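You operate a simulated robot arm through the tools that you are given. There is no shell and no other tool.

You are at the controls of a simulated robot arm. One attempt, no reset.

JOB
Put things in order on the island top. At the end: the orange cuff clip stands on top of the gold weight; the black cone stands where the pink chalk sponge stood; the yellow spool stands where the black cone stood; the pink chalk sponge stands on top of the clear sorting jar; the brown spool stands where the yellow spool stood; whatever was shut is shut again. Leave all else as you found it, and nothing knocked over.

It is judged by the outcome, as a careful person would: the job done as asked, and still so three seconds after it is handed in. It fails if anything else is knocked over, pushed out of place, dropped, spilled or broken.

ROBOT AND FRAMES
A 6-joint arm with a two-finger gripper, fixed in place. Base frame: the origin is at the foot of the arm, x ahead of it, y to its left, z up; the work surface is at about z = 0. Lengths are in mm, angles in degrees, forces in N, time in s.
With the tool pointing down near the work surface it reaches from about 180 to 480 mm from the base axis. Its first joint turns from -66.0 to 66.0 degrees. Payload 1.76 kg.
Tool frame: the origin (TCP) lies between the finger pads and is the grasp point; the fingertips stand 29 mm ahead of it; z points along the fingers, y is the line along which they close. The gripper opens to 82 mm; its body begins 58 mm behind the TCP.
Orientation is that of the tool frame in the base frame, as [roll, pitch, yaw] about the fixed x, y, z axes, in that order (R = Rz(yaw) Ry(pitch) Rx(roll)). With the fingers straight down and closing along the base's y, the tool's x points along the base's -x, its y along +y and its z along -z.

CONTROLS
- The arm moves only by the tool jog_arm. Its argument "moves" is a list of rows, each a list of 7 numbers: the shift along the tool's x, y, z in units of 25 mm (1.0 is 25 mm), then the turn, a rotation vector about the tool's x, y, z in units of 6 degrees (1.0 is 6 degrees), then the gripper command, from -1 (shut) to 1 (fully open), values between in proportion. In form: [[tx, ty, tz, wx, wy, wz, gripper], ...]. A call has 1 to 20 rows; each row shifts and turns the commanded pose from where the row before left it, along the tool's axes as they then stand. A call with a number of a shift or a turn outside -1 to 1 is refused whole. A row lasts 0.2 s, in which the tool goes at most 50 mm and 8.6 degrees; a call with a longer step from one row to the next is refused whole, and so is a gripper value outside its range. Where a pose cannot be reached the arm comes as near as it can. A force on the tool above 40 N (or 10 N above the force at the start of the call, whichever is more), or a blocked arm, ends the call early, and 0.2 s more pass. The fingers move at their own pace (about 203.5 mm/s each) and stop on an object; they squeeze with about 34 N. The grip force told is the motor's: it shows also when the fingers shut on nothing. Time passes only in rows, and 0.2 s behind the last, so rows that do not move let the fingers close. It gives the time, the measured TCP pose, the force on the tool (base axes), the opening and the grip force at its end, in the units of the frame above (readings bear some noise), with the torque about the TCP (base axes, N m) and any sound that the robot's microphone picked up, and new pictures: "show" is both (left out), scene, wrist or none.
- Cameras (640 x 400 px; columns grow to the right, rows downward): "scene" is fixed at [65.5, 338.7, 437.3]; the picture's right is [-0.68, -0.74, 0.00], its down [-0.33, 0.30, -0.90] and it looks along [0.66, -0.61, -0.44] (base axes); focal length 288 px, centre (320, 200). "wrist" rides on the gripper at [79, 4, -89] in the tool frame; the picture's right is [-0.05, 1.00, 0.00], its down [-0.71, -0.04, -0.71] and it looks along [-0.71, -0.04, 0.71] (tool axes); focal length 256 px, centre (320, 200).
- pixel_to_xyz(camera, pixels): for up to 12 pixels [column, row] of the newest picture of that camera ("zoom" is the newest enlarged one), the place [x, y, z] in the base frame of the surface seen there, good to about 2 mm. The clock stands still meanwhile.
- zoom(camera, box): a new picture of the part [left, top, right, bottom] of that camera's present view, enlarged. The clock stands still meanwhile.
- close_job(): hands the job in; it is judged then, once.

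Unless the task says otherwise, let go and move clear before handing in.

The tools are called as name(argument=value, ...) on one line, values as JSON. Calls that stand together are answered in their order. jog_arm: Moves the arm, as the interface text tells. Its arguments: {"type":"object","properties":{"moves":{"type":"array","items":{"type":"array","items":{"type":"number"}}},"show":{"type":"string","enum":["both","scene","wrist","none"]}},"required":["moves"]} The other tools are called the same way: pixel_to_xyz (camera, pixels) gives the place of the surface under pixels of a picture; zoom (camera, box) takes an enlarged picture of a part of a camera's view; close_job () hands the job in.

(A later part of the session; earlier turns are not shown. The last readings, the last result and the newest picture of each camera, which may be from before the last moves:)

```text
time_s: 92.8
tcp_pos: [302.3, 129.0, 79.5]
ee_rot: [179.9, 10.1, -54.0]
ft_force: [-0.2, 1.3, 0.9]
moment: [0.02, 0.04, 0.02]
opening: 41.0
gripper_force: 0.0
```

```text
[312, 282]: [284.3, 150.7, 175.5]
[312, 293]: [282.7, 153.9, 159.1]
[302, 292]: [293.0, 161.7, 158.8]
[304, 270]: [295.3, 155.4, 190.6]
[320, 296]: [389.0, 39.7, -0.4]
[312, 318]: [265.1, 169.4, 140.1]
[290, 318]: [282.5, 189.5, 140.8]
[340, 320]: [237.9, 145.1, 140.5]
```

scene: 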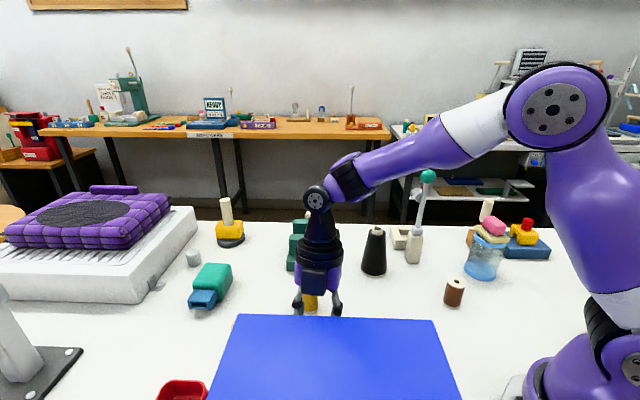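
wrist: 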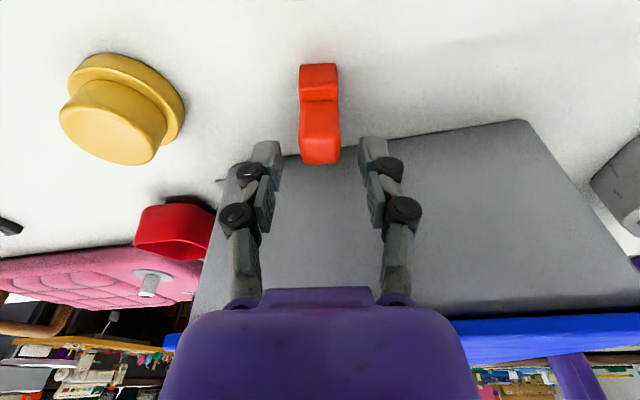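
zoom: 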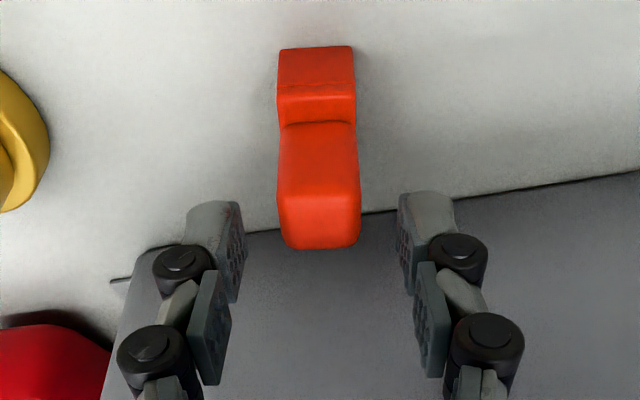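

Box will stay ~17 mm clear of the shelf edge. Descending the final 15 mm.

jog_arm(moves=[[0.054, 0, 0.305, 0, 0, 0, 0.0], [0.054, 0, 0.305, 0, 0, 0, 0.0], [0, 0, 0, 0, 0, 0, 0.0]])

zoom(camera="wrist", box=[220, 40, 420, 240])

```text
time_s: 93.6
tcp_pos: [301.4, 128.4, 64.4]
ee_rot: [180.0, 10.0, -54.0]
ft_force: [-1.2, 0.4, 0.0]
moment: [0.0, -0.01, 0.02]
opening: 41.0
gripper_force: 0.0
```

scene: 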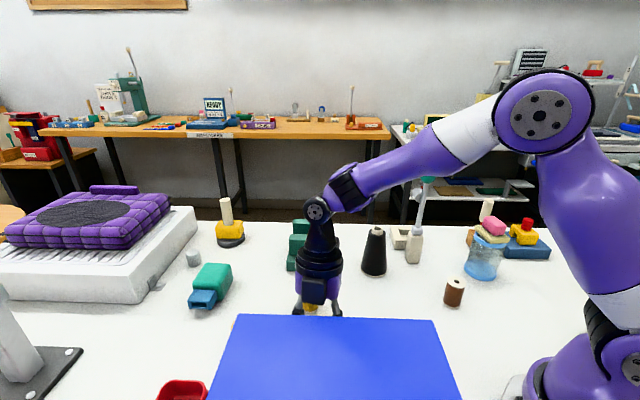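
wrist: 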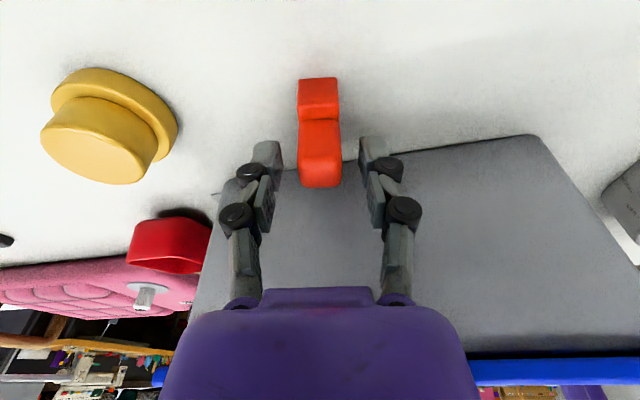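

```text
2.00 times, centred on (320, 140) of wrist
```

zoom: 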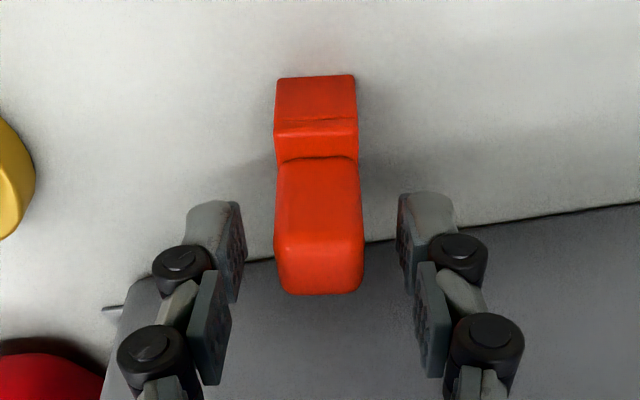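

Well aligned. Closing on the clip's block.

jog_arm(moves=[[0, 0, 0, 0, 0, 0, -0.25], [0, 0, 0, 0, 0, 0, -0.5], [0, 0, 0, 0, 0, 0, -1], [0, 0, 0, 0, 0, 0, -1]])

zoom(camera="wrist", box=[220, 40, 420, 240])

```text
time_s: 94.6
tcp_pos: [301.8, 129.6, 63.1]
ee_rot: [180.0, 10.1, -54.0]
ft_force: [0.4, 0.1, -0.1]
moment: [0.01, -0.01, -0.03]
opening: 20.6
gripper_force: 33.6
```

scene: 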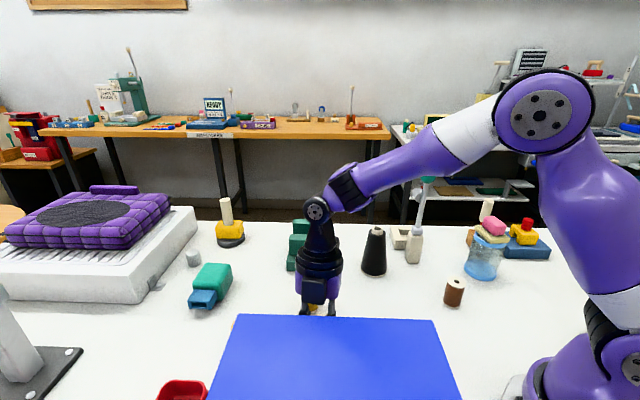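
wrist: 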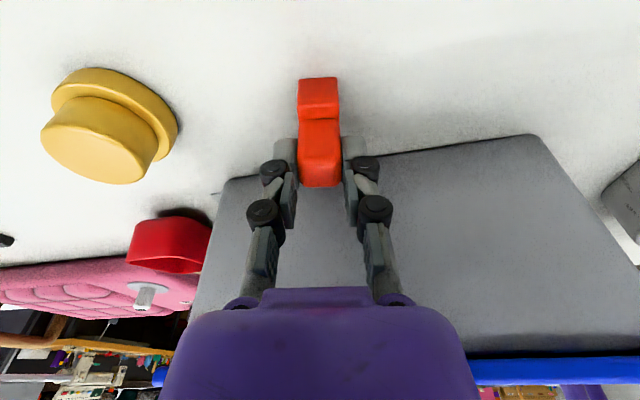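

```text
2.00 times, centred on (320, 140) of wrist
```

zoom: 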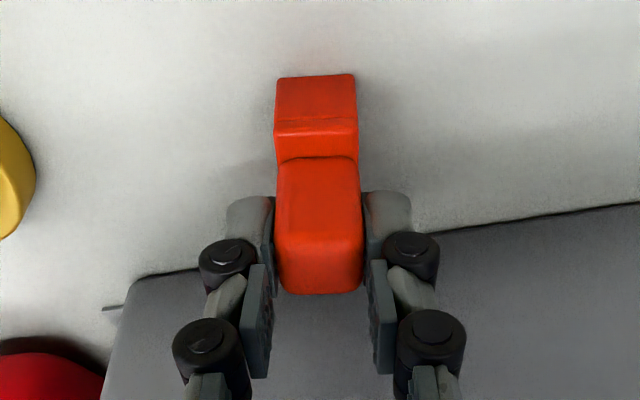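

Gripped the clip (20.6 mm, 34 N). Lifting straight up.

jog_arm(moves=[[-0.053, 0, -0.3, 0, 0, 0, -1], [-0.143, 0, -0.81, 0, 0, 0, -1], [-0.143, 0, -0.81, 0, 0, 0, -1], [-0.143, 0, -0.81, 0, 0, 0, -1], [-0.143, 0, -0.81, 0, 0, 0, -1], [0, 0, 0, 0, 0, 0, -1]])

zoom(camera="wrist", box=[220, 40, 420, 240])

```text
time_s: 96.0
tcp_pos: [301.3, 130.5, 154.6]
ee_rot: [180.0, 10.0, -54.0]
ft_force: [-0.7, 0.7, 0.0]
moment: [-0.01, -0.02, 0.02]
opening: 20.5
gripper_force: 34.5
```

scene: 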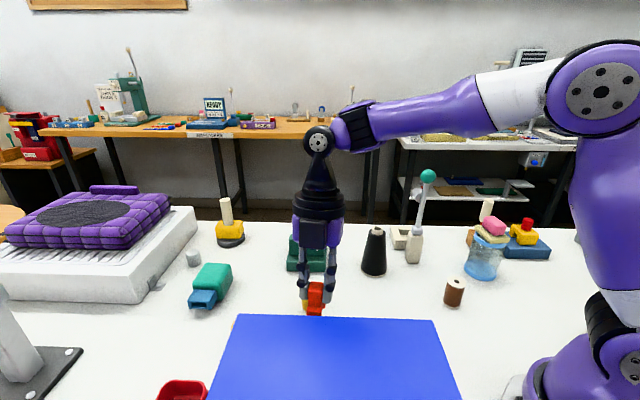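
wrist: 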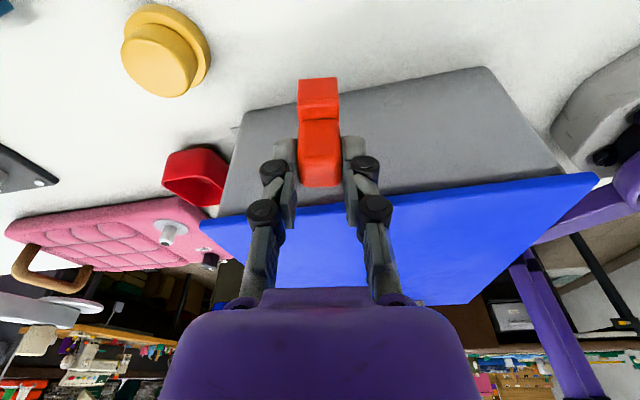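

```text
2.00 times, centred on (320, 140) of wrist
```

zoom: 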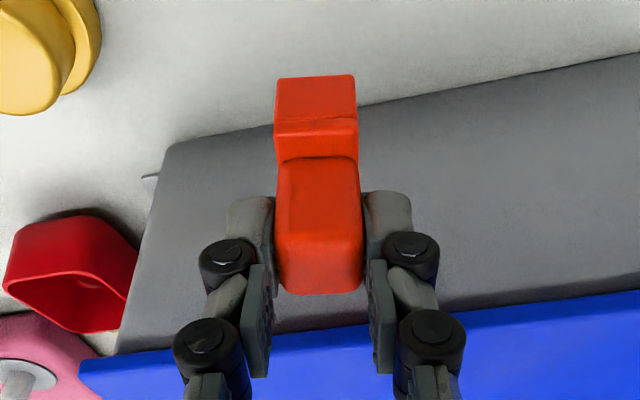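

The clip is held with no slip. Carrying it over to the gold weight at this height.

jog_arm(moves=[[0.01, -0.4, 0, 0, 0, 0, -1], [0.014, -0.787, 0, 0, 0, 0, -1], [0.014, -0.787, 0, 0, 0, 0, -1], [0.014, -0.787, 0, 0, 0, 0, -1], [0.014, -0.787, 0, 0, 0, 0, -1], [0.014, -0.787, 0, 0, 0, 0, -1], [0.004, -0.385, 0, 0, 0, 0, -1], [0, 0, 0, 0, 0, 0, -1]])

zoom(camera="wrist", box=[220, 0, 420, 200])

```text
time_s: 97.8
tcp_pos: [364.7, 167.9, 150.9]
ee_rot: [-179.9, 9.7, -54.0]
ft_force: [0.1, 0.4, 0.0]
moment: [0.02, 0.0, 0.02]
opening: 20.5
gripper_force: 33.7
out of reach, approached as far as the arm can: row 5, 6, 7
```

scene: 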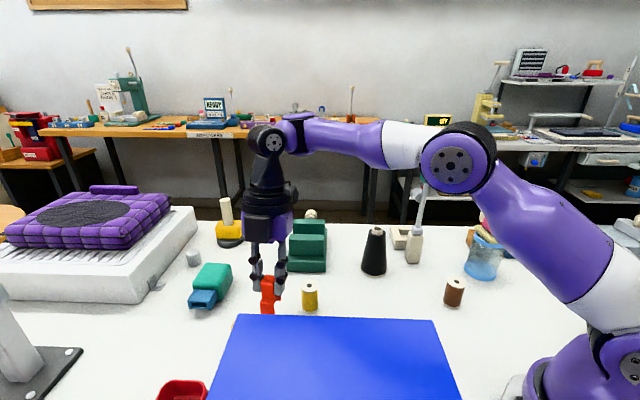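
wrist: 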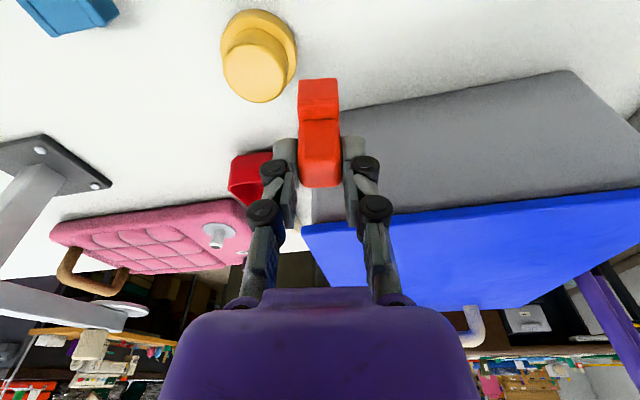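

```text
2.00 times, centred on (320, 100) of wrist
```

zoom: 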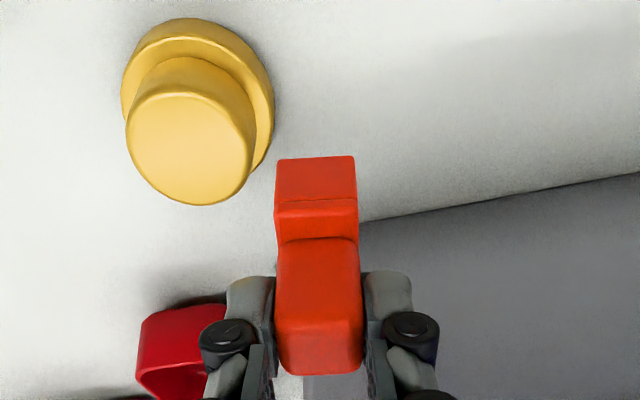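

With this lateral tilt the arm ran out of reach at (365,168). I'll back off 30 mm and rotate the whole tool about the vertical by −100° (keeping the clip level) so the tilt leans radially inward, which reaches farther.

jog_arm(moves=[[0, 0.6, 0, 0, 0, 0, -1], [0, 0.6, 0, 0, 0, 0, -1], [0, 0, 0, 0.1608, 0, 0.912, -1], [0, 0, 0, 0.1608, 0, 0.912, -1], [0, 0, 0, 0.1608, 0, 0.912, -1], [0, 0, 0, 0.1608, 0, 0.912, -1], [0, 0, 0, 0.1608, 0, 0.912, -1], [0, 0, 0, 0.1608, 0, 0.912, -1], [0, 0, 0, 0, 0, 0, -1]])

```text
time_s: 99.8
tcp_pos: [373.5, 160.4, 175.5]
ee_rot: [179.7, 10.0, -87.5]
ft_force: [0.3, 0.8, -0.2]
moment: [0.0, -0.01, -0.01]
opening: 20.3
gripper_force: 34.3
out of reach, approached as far as the arm can: row 1, 2, 3, 4, 5, 6, 7, 8
```

scene: 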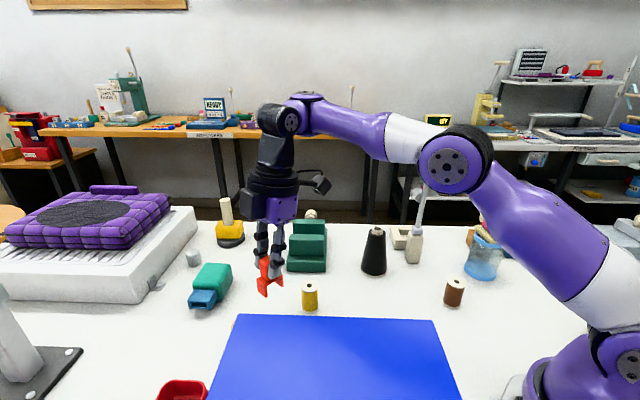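
wrist: 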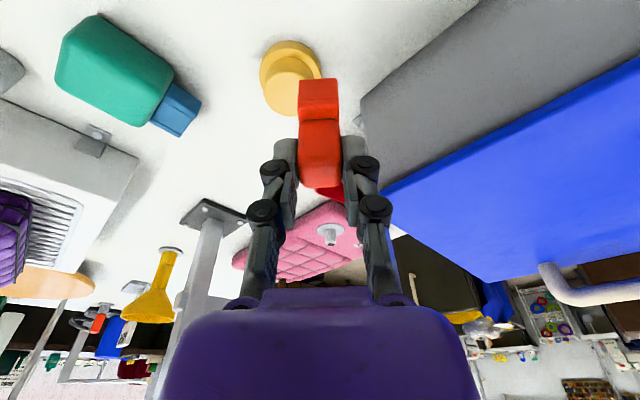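

All those rows were reach-limited (a wrist joint limit with this lean), and yaw is now at 272.5°. I'll retreat inward to free the joints, then continue the rotation about the vertical.

jog_arm(moves=[[0.567, 0.672, -0.1, 0, 0, 0, -1], [0.567, 0.672, -0.1, 0, 0, 0, -1], [0.567, 0.672, -0.1, 0, 0, 0, -1], [0, 0, 0, 0, 0, 0, -1]])

```text
time_s: 100.8
tcp_pos: [355.7, 120.8, 205.3]
ee_rot: [179.9, 10.0, -87.4]
ft_force: [-0.6, -0.1, -0.1]
moment: [0.03, -0.01, 0.0]
opening: 20.4
gripper_force: 34.3
out of reach, approached as far as the arm can: row 1, 2, 3
```

scene: 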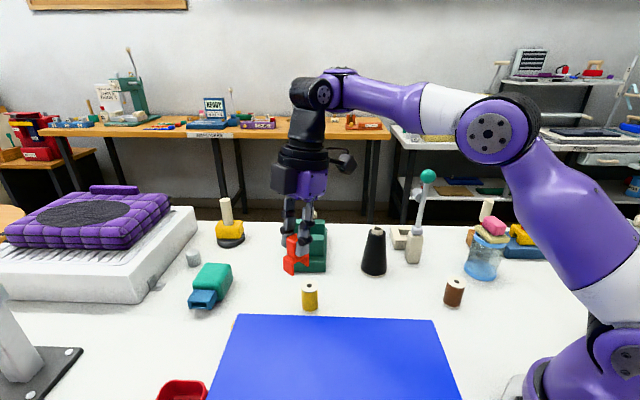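
wrist: 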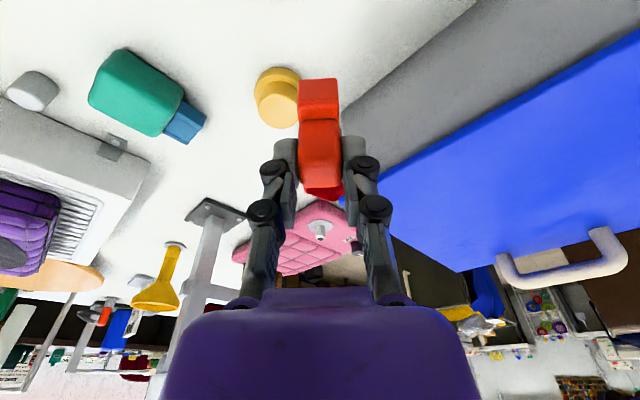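

Leaning sideways is what this wrist dislikes. Since the clip is level whenever the tool is tilted 10° about its own y axis, I'll un-tilt to straight down (clip tilts harmlessly in the air), yaw there, and re-tilt at the end in the radial plane.

jog_arm(moves=[[0, 0, 0, 0, 0.5, 0, -1], [0, 0, 0, 0, 0.6, 0, -1], [0, 0, 0, 0, 0.567, 0, -1], [0, 0, 0, 0, 0, 0, -1]])

```text
time_s: 101.8
tcp_pos: [356.9, 119.6, 204.8]
ee_rot: [-179.9, 0.0, -87.3]
ft_force: [0.9, -0.6, 0.4]
moment: [-0.05, -0.01, -0.01]
opening: 20.3
gripper_force: 34.5
```

scene: 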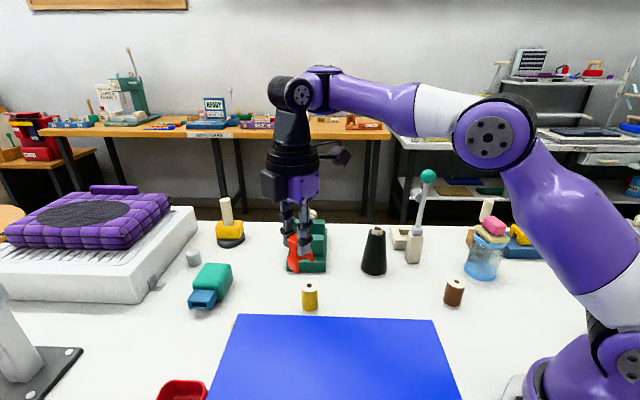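
wrist: 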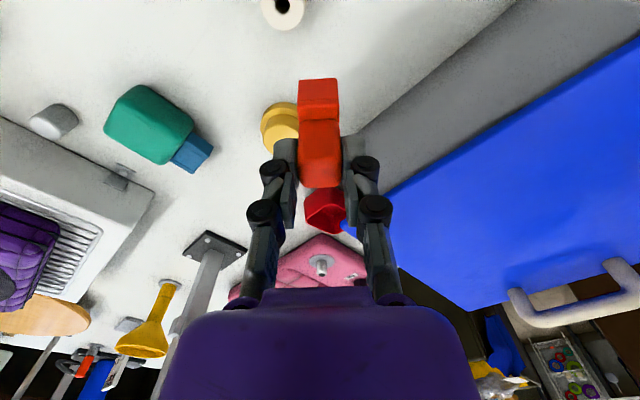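

Straight down and reachable. Yawing to 206°.

jog_arm(moves=[[0, 0, 0, 0, 0, 0.855, -1], [0, 0, 0, 0, 0, 0.855, -1], [0, 0, 0, 0, 0, 0.855, -1], [0, 0, 0, 0, 0, 0.855, -1], [0, 0, 0, 0, 0, 0.855, -1], [0, 0, 0, 0, 0, 0.855, -1], [0, 0, 0, 0, 0, 0.855, -1], [0, 0, 0, 0, 0, 0.855, -1], [0, 0, 0, 0, 0, 0.855, -1], [0, 0, 0, 0, 0, 0.855, -1], [0, 0, 0, 0, 0, 0.855, -1], [0, 0, 0, 0, 0, 0.855, -1], [0, 0, 0, 0, 0, 0.855, -1], [0, 0, 0, 0, 0, 0, -1]])

```text
time_s: 104.8
tcp_pos: [355.8, 119.4, 204.4]
ee_rot: [180.0, 0.1, -154.1]
ft_force: [-0.4, 0.3, -0.3]
moment: [0.01, 0.02, 0.0]
opening: 20.5
gripper_force: 33.4
```

scene: 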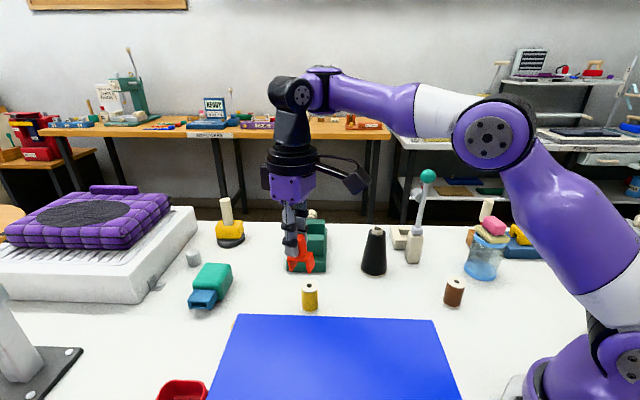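
wrist: 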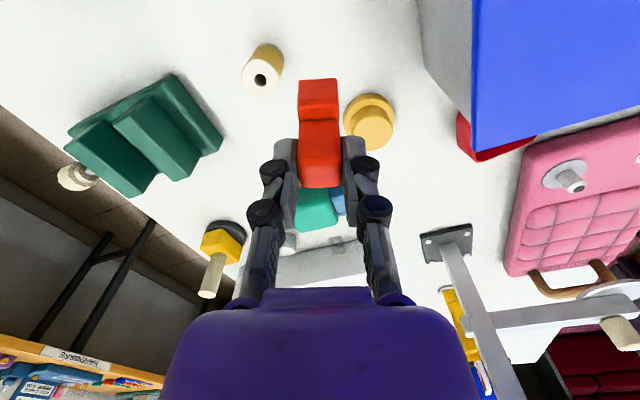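

Re-tilting 10° (now in the radial plane) and moving over the gold weight at z≈150.

jog_arm(moves=[[0, 0, 0, 0, -0.5, 0, -1], [0, 0, 0, 0, -0.6, 0, -1], [0, 0, 0, 0, -0.567, 0, -1], [0, 0, 0, 0, 0, 0, -1]], show="none")

jog_arm(moves=[[-0.59, 0.555, 0.6525, 0, 0, 0, -1], [-0.59, 0.555, 0.6525, 0, 0, 0, -1], [-0.59, 0.555, 0.6525, 0, 0, 0, -1], [-0.59, 0.555, 0.6525, 0, 0, 0, -1], [0, 0, 0, 0, 0, 0, -1]])

zoom(camera="scene", box=[170, 160, 330, 340])

```text
time_s: 105.8
tcp_pos: [383.9, 128.3, 231.2]
ee_rot: [179.9, 10.0, -154.0]
ft_force: [0.7, 0.4, -0.7]
moment: [0.01, -0.03, 0.04]
opening: 20.5
gripper_force: 33.9
out of reach, approached as far as the arm can: row 1, 2, 3
```

```text
time_s: 107.0
tcp_pos: [421.2, 208.3, 175.7]
ee_rot: [180.0, 10.0, -154.1]
ft_force: [0.1, 0.4, 0.6]
moment: [0.0, 0.0, 0.0]
opening: 20.5
gripper_force: 34.0
```

scene: 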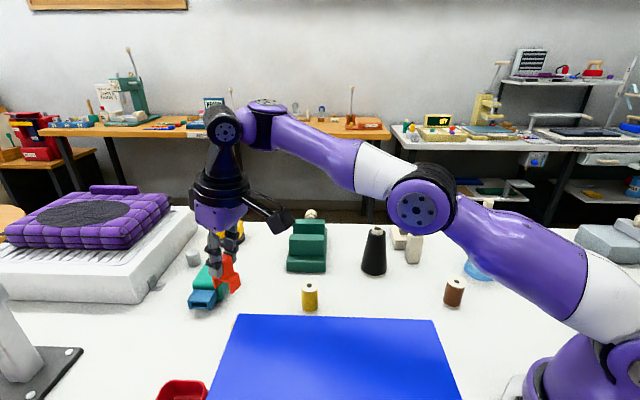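
wrist: 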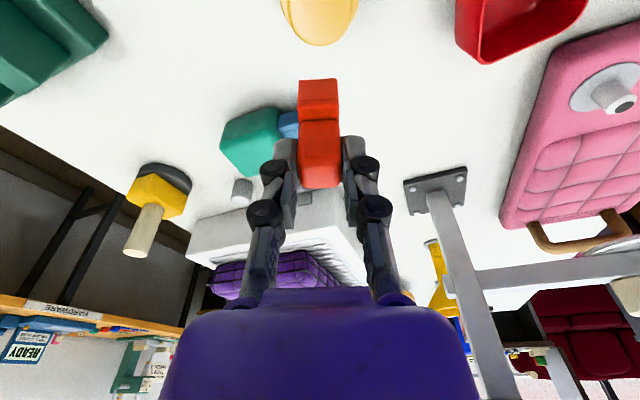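

```text
2.22 times, centred on (250, 250) of scene
```

zoom: 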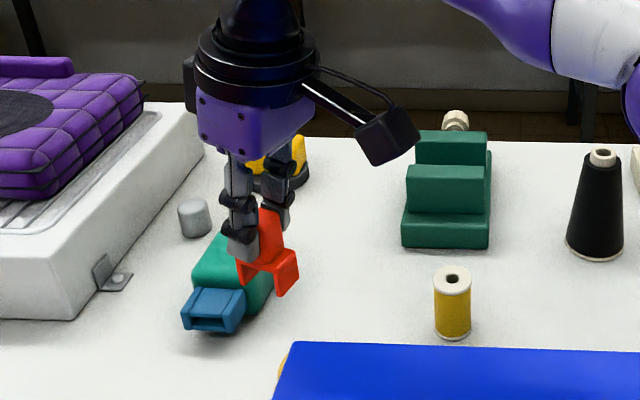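

The last move completed without limits: TCP (421,208,176), tilt 10.0°, clip still held the same. Now moving in to just above the weight (394,199.5,150).

jog_arm(moves=[[0.43, 0.053, 0.272, 0, 0, 0, -1], [0.43, 0.053, 0.272, 0, 0, 0, -1], [0.43, 0.053, 0.272, 0, 0, 0, -1], [0, 0, 0, 0, 0, 0, -1]])

zoom(camera="wrist", box=[240, 20, 400, 200])

```text
time_s: 108.0
tcp_pos: [401.4, 204.4, 155.1]
ee_rot: [180.0, 9.9, -154.0]
ft_force: [-0.8, -0.2, -1.1]
moment: [0.02, 0.0, -0.02]
opening: 20.4
gripper_force: 33.8
out of reach, approached as far as the arm can: row 3
```

scene: 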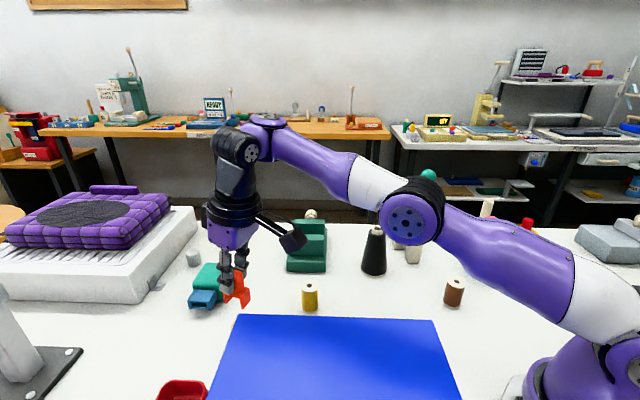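
wrist: 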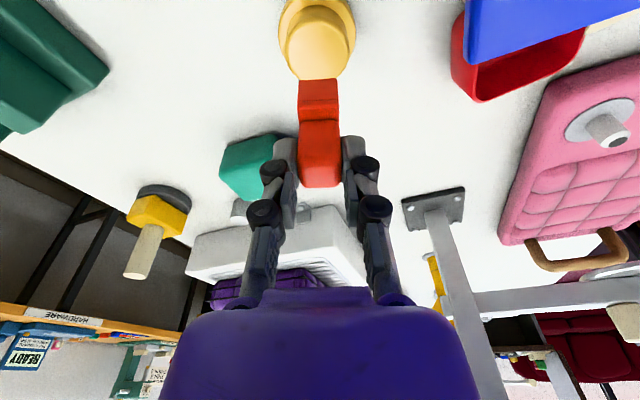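

```text
2.22 times, centred on (320, 110) of wrist
```

zoom: 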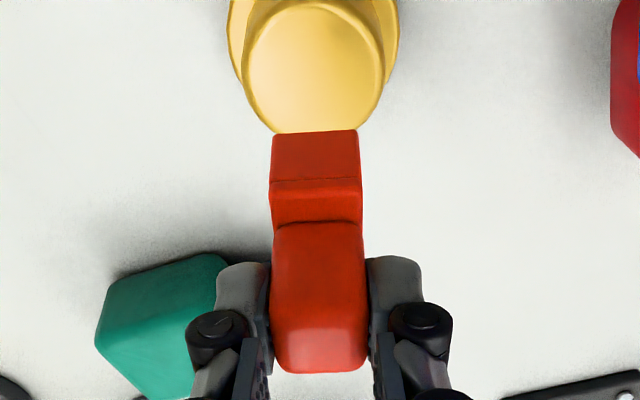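

The inward step was limited again; the arm's elbow looks unusually low in this picture (410,212). I'll probe the arm's shape to understand the configuration.

pixel_to_xyz(camera="scene", pixels=[[408, 217], [250, 150], [265, 122], [380, 185], [320, 165], [290, 145], [480, 245], [540, 280], [610, 320], [630, 375], [430, 190], [230, 190]])

zoom(camera="scene", box=[180, 90, 480, 320])

```text
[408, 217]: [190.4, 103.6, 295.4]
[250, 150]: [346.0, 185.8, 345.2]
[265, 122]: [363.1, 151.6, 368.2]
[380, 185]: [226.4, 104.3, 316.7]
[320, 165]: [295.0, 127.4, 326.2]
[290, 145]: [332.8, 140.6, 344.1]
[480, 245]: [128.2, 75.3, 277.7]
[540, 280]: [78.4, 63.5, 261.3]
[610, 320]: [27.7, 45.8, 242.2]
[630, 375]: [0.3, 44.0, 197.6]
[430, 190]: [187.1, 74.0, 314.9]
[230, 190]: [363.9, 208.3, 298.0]
```

```text
1.74 times, centred on (330, 205) of scene
```

zoom: 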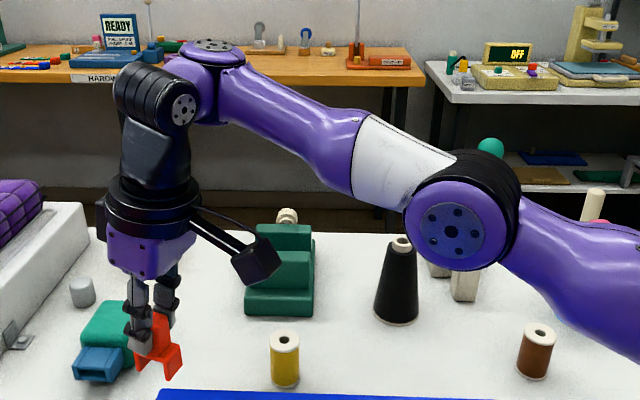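

The wrist seems stuck near a singular posture (tool perpendicular to the forearm). I'll step back out to where it was free, then tilt further outward in the radial plane to pass it cleanly.

jog_arm(moves=[[-0.43, -0.053, -0.272, 0, 0, 0, -1], [-0.43, -0.053, -0.272, 0, 0, 0, -1], [0, 0, 0, 0, 0, 0, -1]])

zoom(camera="scene", box=[180, 90, 480, 320])

```text
time_s: 108.8
tcp_pos: [420.3, 212.0, 172.8]
ee_rot: [180.0, 10.0, -154.0]
ft_force: [0.5, -0.2, -1.3]
moment: [0.02, 0.01, 0.02]
opening: 20.2
gripper_force: 34.0
```

scene: 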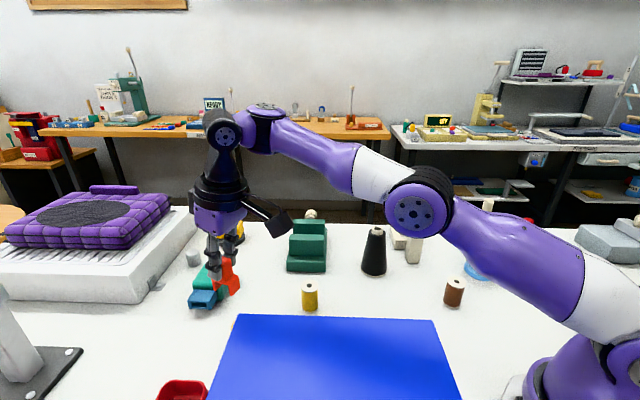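
wrist: 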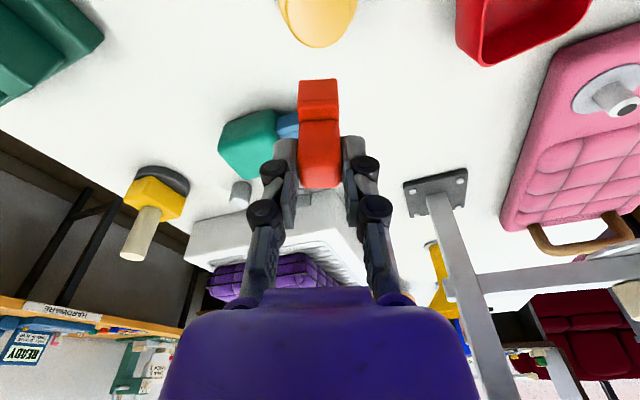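

```text
1.74 times, centred on (330, 205) of scene
```

zoom: 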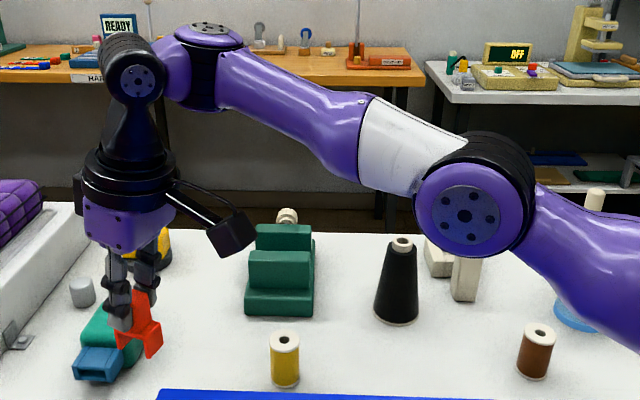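

The wrist is back to a normal look. Aligning yaw to the radial plane (+0.8°) and tilting a further ~14° outward to cross to the other side.

jog_arm(moves=[[0, 0, 0, 0, 0, -0.128, -1], [0, 0, 0, 0, -1.0, 0, -1], [0, 0, 0, 0, -1.0, 0, -1], [0, 0, 0, 0, -0.4, 0, -1], [0, 0, 0, 0, 0, 0, -1]])

```text
time_s: 110.0
tcp_pos: [429.3, 211.0, 210.4]
ee_rot: [180.0, 23.9, -153.3]
ft_force: [-0.6, -0.9, -0.5]
moment: [-0.03, 0.0, 0.03]
opening: 20.5
gripper_force: 34.1
out of reach, approached as far as the arm can: row 3, 4
```

scene: 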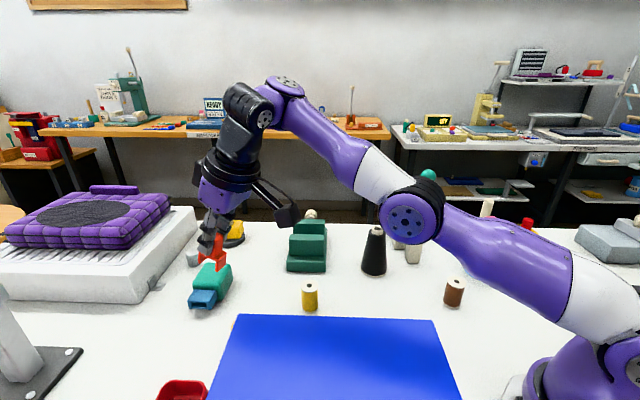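
wrist: 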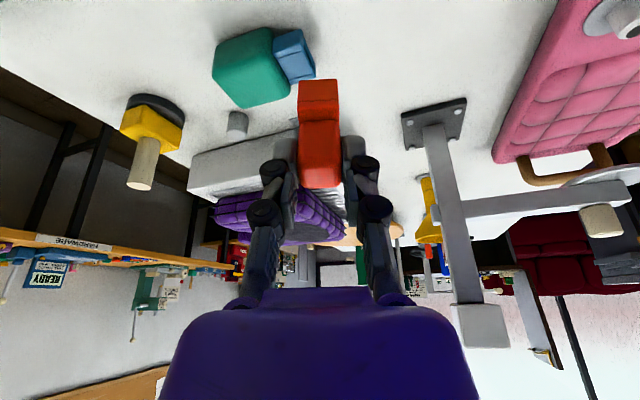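

The forearm now rises more steeply than the upper arm: the arm has flipped elbow-down, which blocks inward moves. I need to straighten it and flip back; first I check what tall objects are nearby.

pixel_to_xyz(camera="wrist", pixels=[[435, 115], [450, 200], [480, 320], [600, 220], [540, 205], [140, 165], [155, 120], [430, 210], [245, 70], [260, 170], [310, 215], [600, 30]])

pixel_to_xyz(camera="scene", pixels=[[408, 217], [430, 190], [360, 165], [330, 130], [300, 105], [285, 85], [480, 235], [560, 280], [262, 118], [212, 165], [235, 150], [228, 210]])

```text
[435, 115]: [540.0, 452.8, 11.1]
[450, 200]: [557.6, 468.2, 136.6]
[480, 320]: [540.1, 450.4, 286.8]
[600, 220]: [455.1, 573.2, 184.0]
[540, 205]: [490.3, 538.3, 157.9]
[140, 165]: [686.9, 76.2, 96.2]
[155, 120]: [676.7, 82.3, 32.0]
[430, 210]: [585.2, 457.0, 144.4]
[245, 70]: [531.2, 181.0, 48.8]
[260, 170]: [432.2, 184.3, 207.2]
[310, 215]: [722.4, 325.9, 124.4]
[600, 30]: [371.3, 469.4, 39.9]
```

```text
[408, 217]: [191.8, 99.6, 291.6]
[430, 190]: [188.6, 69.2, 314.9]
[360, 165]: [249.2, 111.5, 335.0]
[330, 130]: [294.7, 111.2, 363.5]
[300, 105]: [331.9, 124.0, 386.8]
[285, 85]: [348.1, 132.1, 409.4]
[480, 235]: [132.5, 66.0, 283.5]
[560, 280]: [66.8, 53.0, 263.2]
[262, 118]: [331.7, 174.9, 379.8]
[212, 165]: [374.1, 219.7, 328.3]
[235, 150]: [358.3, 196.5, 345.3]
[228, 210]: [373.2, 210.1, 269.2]
```

The arm is sitting right at a wrist singularity (wrist yaw joint swung ~70°), where big steps fail. I'll try very small inward steps so the joint can swing back gradually.

jog_arm(moves=[[0.0914, 0, -0.0405, 0, 0, 0, -1], [0.0914, 0, -0.0405, 0, 0, 0, -1], [0.0914, 0, -0.0405, 0, 0, 0, -1], [0.0914, 0, -0.0405, 0, 0, 0, -1], [0.0914, 0, -0.0405, 0, 0, 0, -1], [0.0914, 0, -0.0405, 0, 0, 0, -1], [0.0914, 0, -0.0405, 0, 0, 0, -1], [0.0914, 0, -0.0405, 0, 0, 0, -1]])

```text
time_s: 111.8
tcp_pos: [428.4, 210.3, 214.5]
ee_rot: [-180.0, 24.4, -153.3]
ft_force: [0.2, -0.6, -0.6]
moment: [-0.01, -0.03, 0.0]
opening: 20.3
gripper_force: 33.9
out of reach, approached as far as the arm can: row 1, 3, 5, 7
```

scene: 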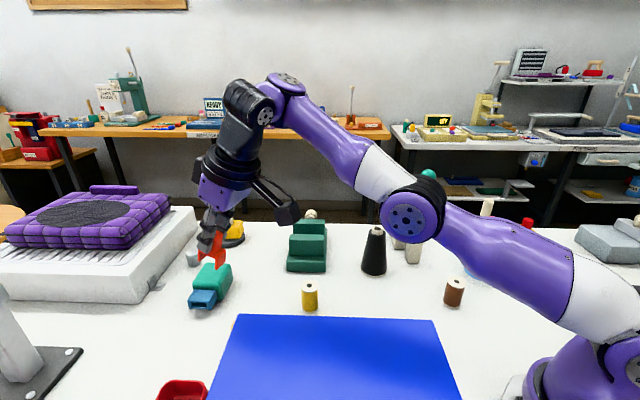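
wrist: 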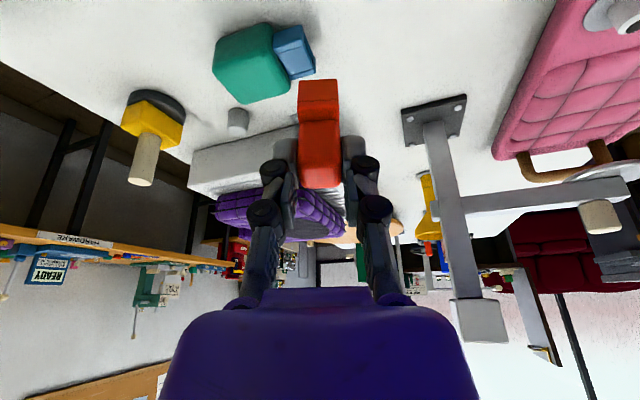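

Reconstructing the geometry, the arm is essentially fully straight (elbow angle ~0), where inward motion is very sensitive. I'll undo the extra tilt in small steps and then try fine inward steps from the elbow-up side.

jog_arm(moves=[[0, 0, 0, 0, 0.4, 0, -1], [0, 0, 0, 0, 0.4, 0, -1], [0, 0, 0, 0, 0.4, 0, -1], [0, 0, 0, 0, 0.4, 0, -1], [0, 0, 0, 0, 0.4, 0, -1], [0, 0, 0, 0, 0.4, 0, -1], [0, 0, 0, 0, 0, 0, -1]], show="scene")

```text
time_s: 113.4
tcp_pos: [429.3, 209.6, 214.9]
ee_rot: [-179.1, 11.9, -153.3]
ft_force: [-0.1, -0.5, -0.4]
moment: [-0.02, -0.02, -0.02]
opening: 20.2
gripper_force: 33.9
```

scene: 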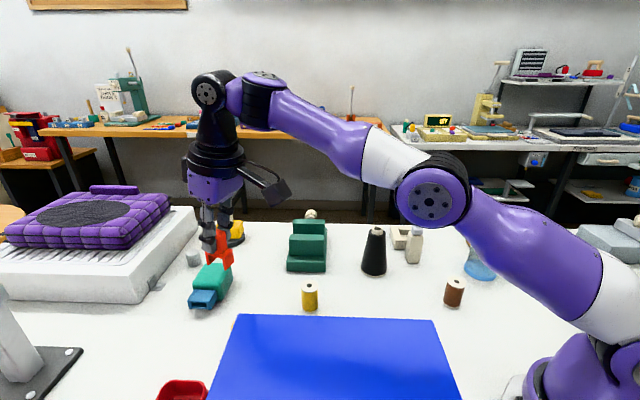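

jog_arm(moves=[[0, 0, 0, 0, 0, 0, -1], [0, 0, 0, 0, 0, 0, -1], [0, 0, 0, 0, 0, 0, -1]], show="scene")

pixel_to_xyz(camera="scene", pixels=[[430, 203], [263, 78], [207, 94], [450, 165], [380, 150], [330, 130], [290, 110], [500, 230], [560, 265], [215, 150]])

```text
time_s: 114.2
tcp_pos: [429.1, 208.1, 214.6]
ee_rot: [-179.1, 12.0, -153.2]
ft_force: [0.5, -0.8, -0.2]
moment: [-0.01, 0.04, -0.02]
opening: 20.4
gripper_force: 33.9
```

scene: 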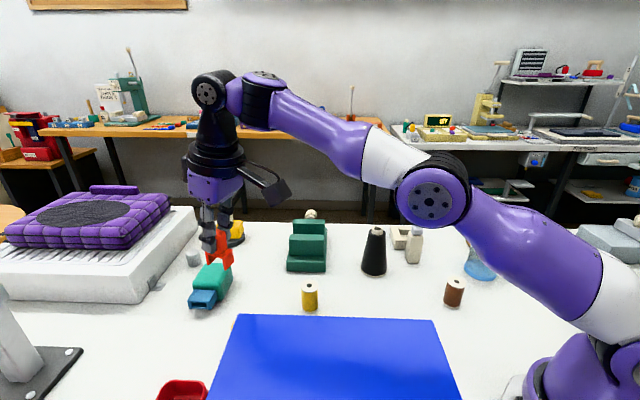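

```text
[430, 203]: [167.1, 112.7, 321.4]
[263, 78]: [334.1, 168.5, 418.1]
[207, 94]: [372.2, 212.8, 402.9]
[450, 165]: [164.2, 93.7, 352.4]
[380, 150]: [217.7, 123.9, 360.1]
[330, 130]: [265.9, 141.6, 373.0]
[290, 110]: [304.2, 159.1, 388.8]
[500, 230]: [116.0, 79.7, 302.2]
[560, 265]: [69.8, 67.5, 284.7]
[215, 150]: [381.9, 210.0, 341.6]
```

Now the wrist yaw joint is back to ~0° and the elbow is bent upward ~13° (good). I'll null the small roll error and align the tool exactly with the arm's radial plane before moving inward.

jog_arm(moves=[[0, 0.155, 0, -0.15, 0, 0, -1], [0, 0.155, 0, 0, 0, 0, -1], [0, 0, 0, 0, 0, 0, -1]], show="none")

```text
time_s: 115.0
tcp_pos: [420.8, 216.4, 214.3]
ee_rot: [179.4, 10.1, -153.1]
ft_force: [-0.9, 1.0, 0.6]
moment: [-0.02, -0.01, -0.02]
opening: 20.4
gripper_force: 33.9
```

jog_arm(moves=[[0, -0.1, 0, 0.1, 0, 0, -1], [0, 0, 0, 0, 0, 0, -1]], show="scene")

pixel_to_xyz(camera="scene", pixels=[[430, 203], [263, 78], [207, 94], [380, 150], [330, 130], [290, 110]])

```text
time_s: 115.6
tcp_pos: [423.1, 213.2, 214.7]
ee_rot: [179.7, 10.0, -153.2]
ft_force: [-0.6, 0.6, 0.3]
moment: [0.01, -0.01, 0.01]
opening: 20.4
gripper_force: 34.1
```

scene: 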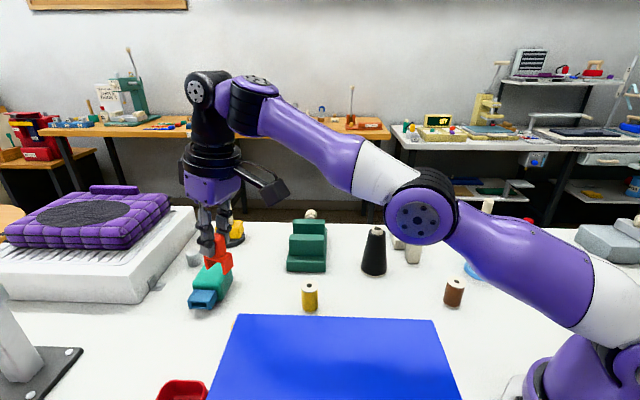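

```text
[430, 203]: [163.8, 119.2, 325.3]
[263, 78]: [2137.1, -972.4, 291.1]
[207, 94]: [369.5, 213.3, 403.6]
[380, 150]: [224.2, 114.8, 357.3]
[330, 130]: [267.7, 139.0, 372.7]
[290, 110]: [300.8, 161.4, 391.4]
```

pixel_to_xyz(camera="scene", pixels=[[420, 214], [257, 79], [197, 88], [370, 165], [330, 145], [290, 115], [500, 245], [560, 280]])

```text
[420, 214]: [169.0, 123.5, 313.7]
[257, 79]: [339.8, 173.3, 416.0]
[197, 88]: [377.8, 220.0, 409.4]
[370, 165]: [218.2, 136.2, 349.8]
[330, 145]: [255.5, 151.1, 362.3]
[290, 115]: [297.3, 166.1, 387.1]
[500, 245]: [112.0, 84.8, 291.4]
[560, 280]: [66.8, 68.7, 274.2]
```

Wrist yaw ≈0 and elbow slightly up: now move inward and down together in modest steps to bend the elbow.

jog_arm(moves=[[0.278, 0, 0.195, 0, 0, 0, -1], [0.278, 0, 0.195, 0, 0, 0, -1], [0.278, 0, 0.195, 0, 0, 0, -1], [0.278, 0, 0.195, 0, 0, 0, -1], [0, 0, 0, 0, 0, 0, -1]], show="scene")

```text
time_s: 116.8
tcp_pos: [401.1, 203.5, 190.3]
ee_rot: [179.8, 10.0, -153.2]
ft_force: [-0.6, 0.2, 0.2]
moment: [0.01, 0.01, 0.0]
opening: 20.3
gripper_force: 34.2
```

scene: 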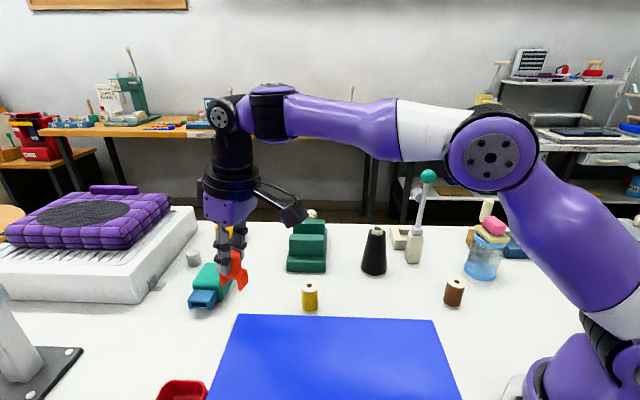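

Recovered: the elbow is up again and no limits were hit. Continuing to (394,199.4,150) above the weight.

jog_arm(moves=[[0.199, -0.01, 0.507, 0, 0, 0, -1], [0.199, 0, 0.507, 0, 0, 0, -1], [0.199, 0, 0.507, 0, 0, 0, -1], [0, 0, 0, 0, 0, 0, -1]])

zoom(camera="wrist", box=[220, 0, 420, 200])

```text
time_s: 117.8
tcp_pos: [395.5, 199.0, 151.2]
ee_rot: [179.8, 10.0, -153.3]
ft_force: [-0.2, -0.3, -0.1]
moment: [0.0, 0.05, 0.04]
opening: 20.6
gripper_force: 33.8
```

scene: 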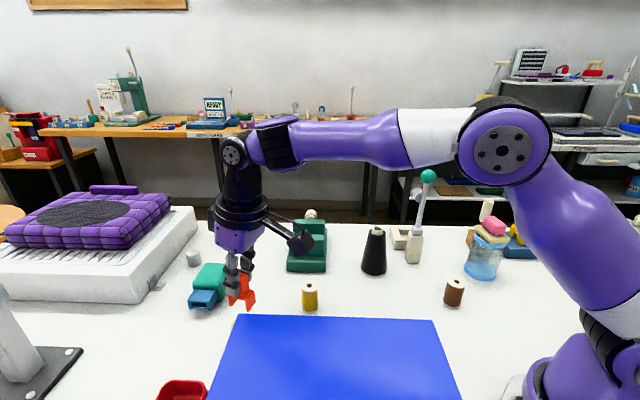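
wrist: 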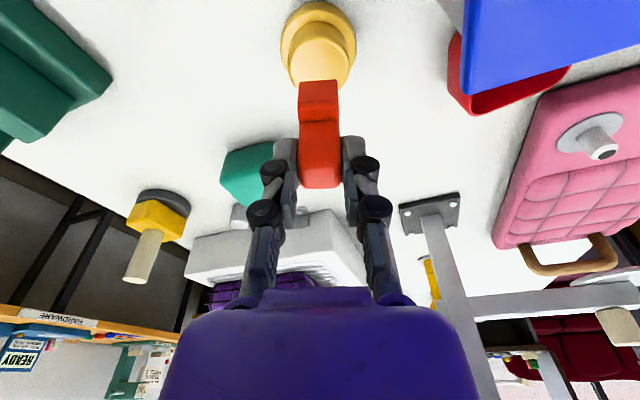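

```text
2.00 times, centred on (320, 100) of wrist
```

zoom: 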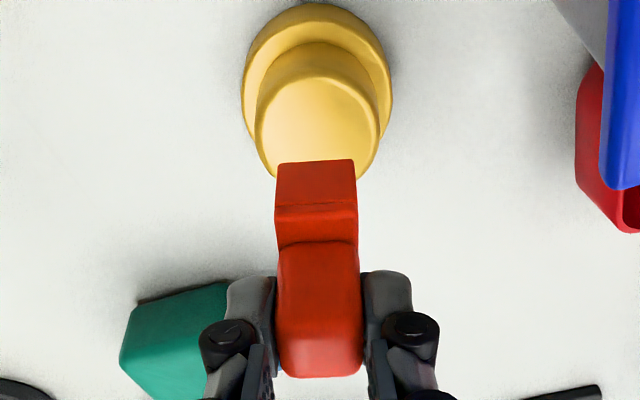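

Holding above the weight. Measuring the clip and knob positions from this view for a final alignment.

pixel_to_xyz(camera="zoom", pixels=[[262, 115], [376, 115], [318, 80], [290, 90], [350, 90], [318, 150], [285, 265], [352, 265], [283, 365], [355, 365], [280, 170], [350, 168]])

```text
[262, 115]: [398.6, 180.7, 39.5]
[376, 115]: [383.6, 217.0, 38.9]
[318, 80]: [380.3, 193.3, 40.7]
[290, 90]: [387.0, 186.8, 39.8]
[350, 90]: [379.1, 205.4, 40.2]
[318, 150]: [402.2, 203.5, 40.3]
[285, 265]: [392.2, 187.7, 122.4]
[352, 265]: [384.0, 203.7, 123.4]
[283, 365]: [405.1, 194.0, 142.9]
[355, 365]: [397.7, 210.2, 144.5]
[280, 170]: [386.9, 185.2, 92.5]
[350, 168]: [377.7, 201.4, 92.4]
```

zoom(camera="wrist", box=[270, 0, 370, 100])

```text
4.00 times, centred on (320, 50) of wrist
```

zoom: 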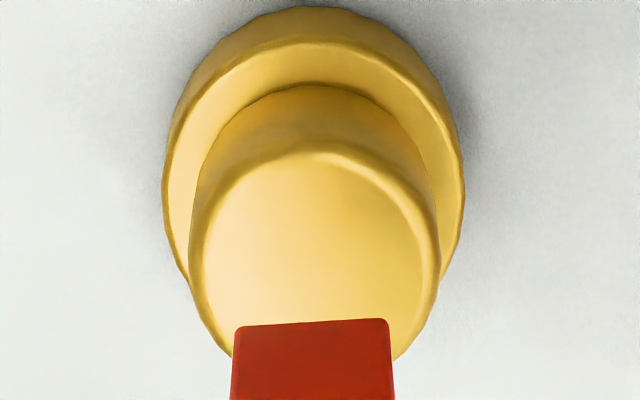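

pixel_to_xyz(camera="zoom", pixels=[[198, 270], [430, 265], [315, 165], [245, 190], [390, 190], [210, 220], [418, 215], [205, 315], [420, 315], [172, 165], [458, 165], [310, 50]])

```text
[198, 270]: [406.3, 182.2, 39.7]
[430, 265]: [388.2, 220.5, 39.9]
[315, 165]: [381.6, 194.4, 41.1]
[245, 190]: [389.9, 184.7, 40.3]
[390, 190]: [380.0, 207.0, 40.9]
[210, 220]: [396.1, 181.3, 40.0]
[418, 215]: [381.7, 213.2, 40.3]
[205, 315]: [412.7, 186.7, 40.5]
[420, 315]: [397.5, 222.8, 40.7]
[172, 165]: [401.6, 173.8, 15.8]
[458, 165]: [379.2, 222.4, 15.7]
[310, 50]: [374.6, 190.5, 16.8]
```

Clip centre ≈(397.5,200.6), knob centre ≈(398.4,201.8): a ~1.5 mm correction. Applying it and lowering 38 mm.

jog_arm(moves=[[0.04, 0.03, 0.5, 0, 0, 0, -1], [0.088, 0, 0.5, 0, 0, 0, -1], [0.088, 0, 0.5, 0, 0, 0, -1], [0, 0, 0, 0, 0, 0, -1]])

zoom(camera="wrist", box=[240, 20, 400, 200])

zoom(camera="scene", box=[180, 200, 300, 330])

```text
time_s: 118.8
tcp_pos: [396.4, 200.3, 113.1]
ee_rot: [179.8, 10.0, -153.2]
ft_force: [0.4, -0.6, -0.6]
moment: [0.02, -0.01, 0.01]
opening: 20.6
gripper_force: 33.8
```

scene: 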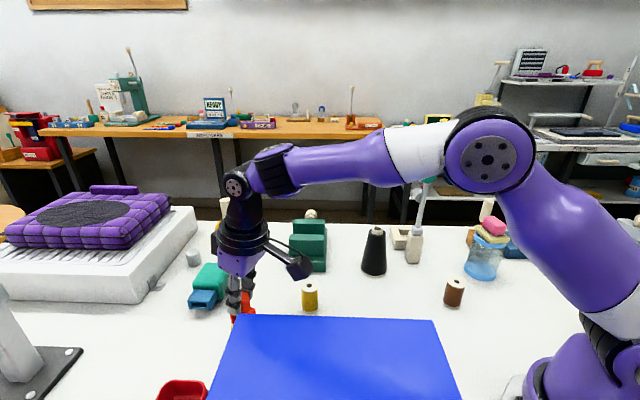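
wrist: 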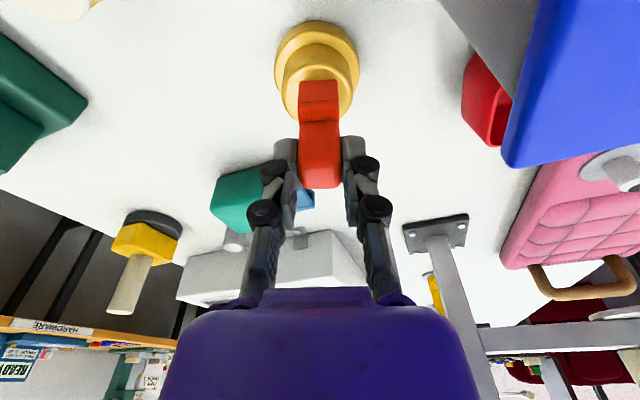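

```text
2.22 times, centred on (320, 110) of wrist
```

zoom: 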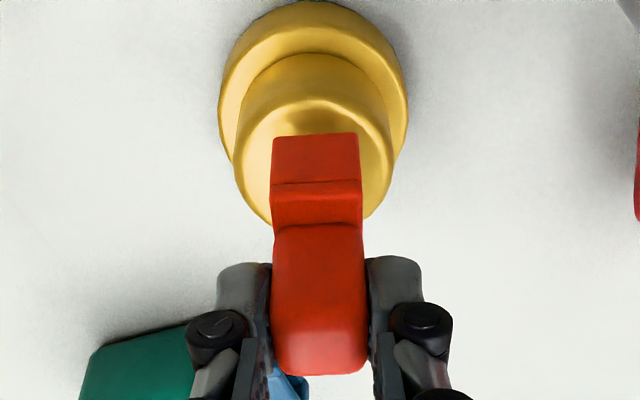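

```text
3.08 times, centred on (240, 265) of scene
```

zoom: 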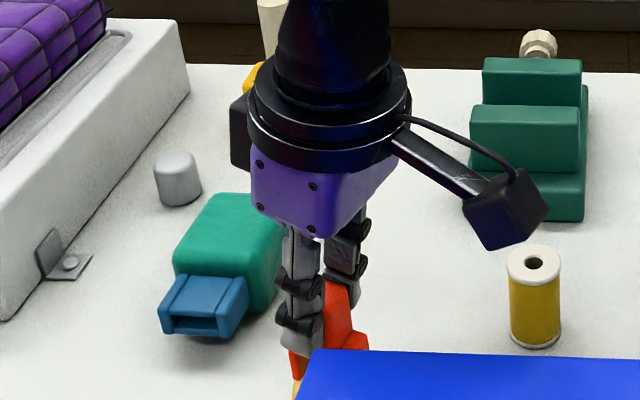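

zoom(camera="wrist", box=[265, 10, 375, 130])

```text
3.33 times, centred on (320, 70) of wrist
```

zoom: 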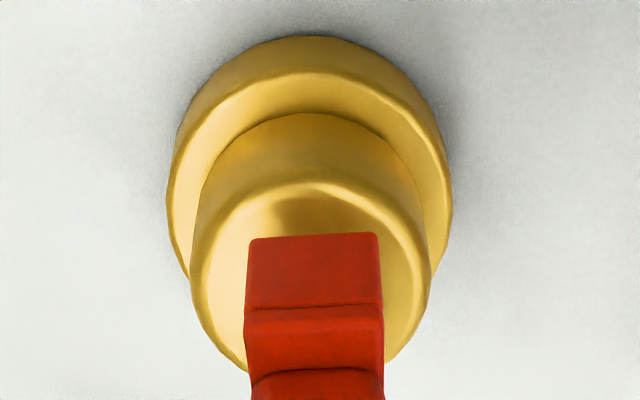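

pixel_to_xyz(camera="zoom", pixels=[[255, 246], [372, 242], [314, 185], [200, 270], [425, 262], [215, 225], [408, 220], [215, 330], [415, 325], [250, 300], [378, 295], [314, 270]])

```text
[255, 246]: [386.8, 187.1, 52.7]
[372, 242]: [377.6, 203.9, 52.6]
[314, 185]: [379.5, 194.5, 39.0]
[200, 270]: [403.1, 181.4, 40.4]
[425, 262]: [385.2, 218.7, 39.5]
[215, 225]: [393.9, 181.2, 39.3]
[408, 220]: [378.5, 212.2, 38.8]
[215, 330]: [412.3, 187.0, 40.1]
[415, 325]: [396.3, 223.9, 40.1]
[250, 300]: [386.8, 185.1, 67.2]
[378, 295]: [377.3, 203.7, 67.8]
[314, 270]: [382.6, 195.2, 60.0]
```

Clip and knob centres agree to within ~1 mm. Lowering 6 mm, then feeling for contact in 1 mm steps.

jog_arm(moves=[[0.021, 0, 0.118, 0, 0, 0, -1], [0.021, 0, 0.118, 0, 0, 0, -1], [0, 0, 0, 0, 0, 0, -1]], show="none")

jog_arm(moves=[[0.007, 0, 0.039, 0, 0, 0, -1], [0, 0, 0, 0, 0, 0, -1]], show="none")

```text
time_s: 119.6
tcp_pos: [396.2, 200.5, 106.5]
ee_rot: [179.9, 10.0, -153.3]
ft_force: [0.3, 0.2, 0.6]
moment: [-0.02, -0.01, 0.02]
opening: 20.4
gripper_force: 33.7
```

```text
time_s: 120.2
tcp_pos: [395.4, 200.8, 104.9]
ee_rot: [179.7, 10.0, -153.2]
ft_force: [0.7, -1.2, -0.2]
moment: [-0.03, -0.05, 0.0]
opening: 20.3
gripper_force: 33.7
```

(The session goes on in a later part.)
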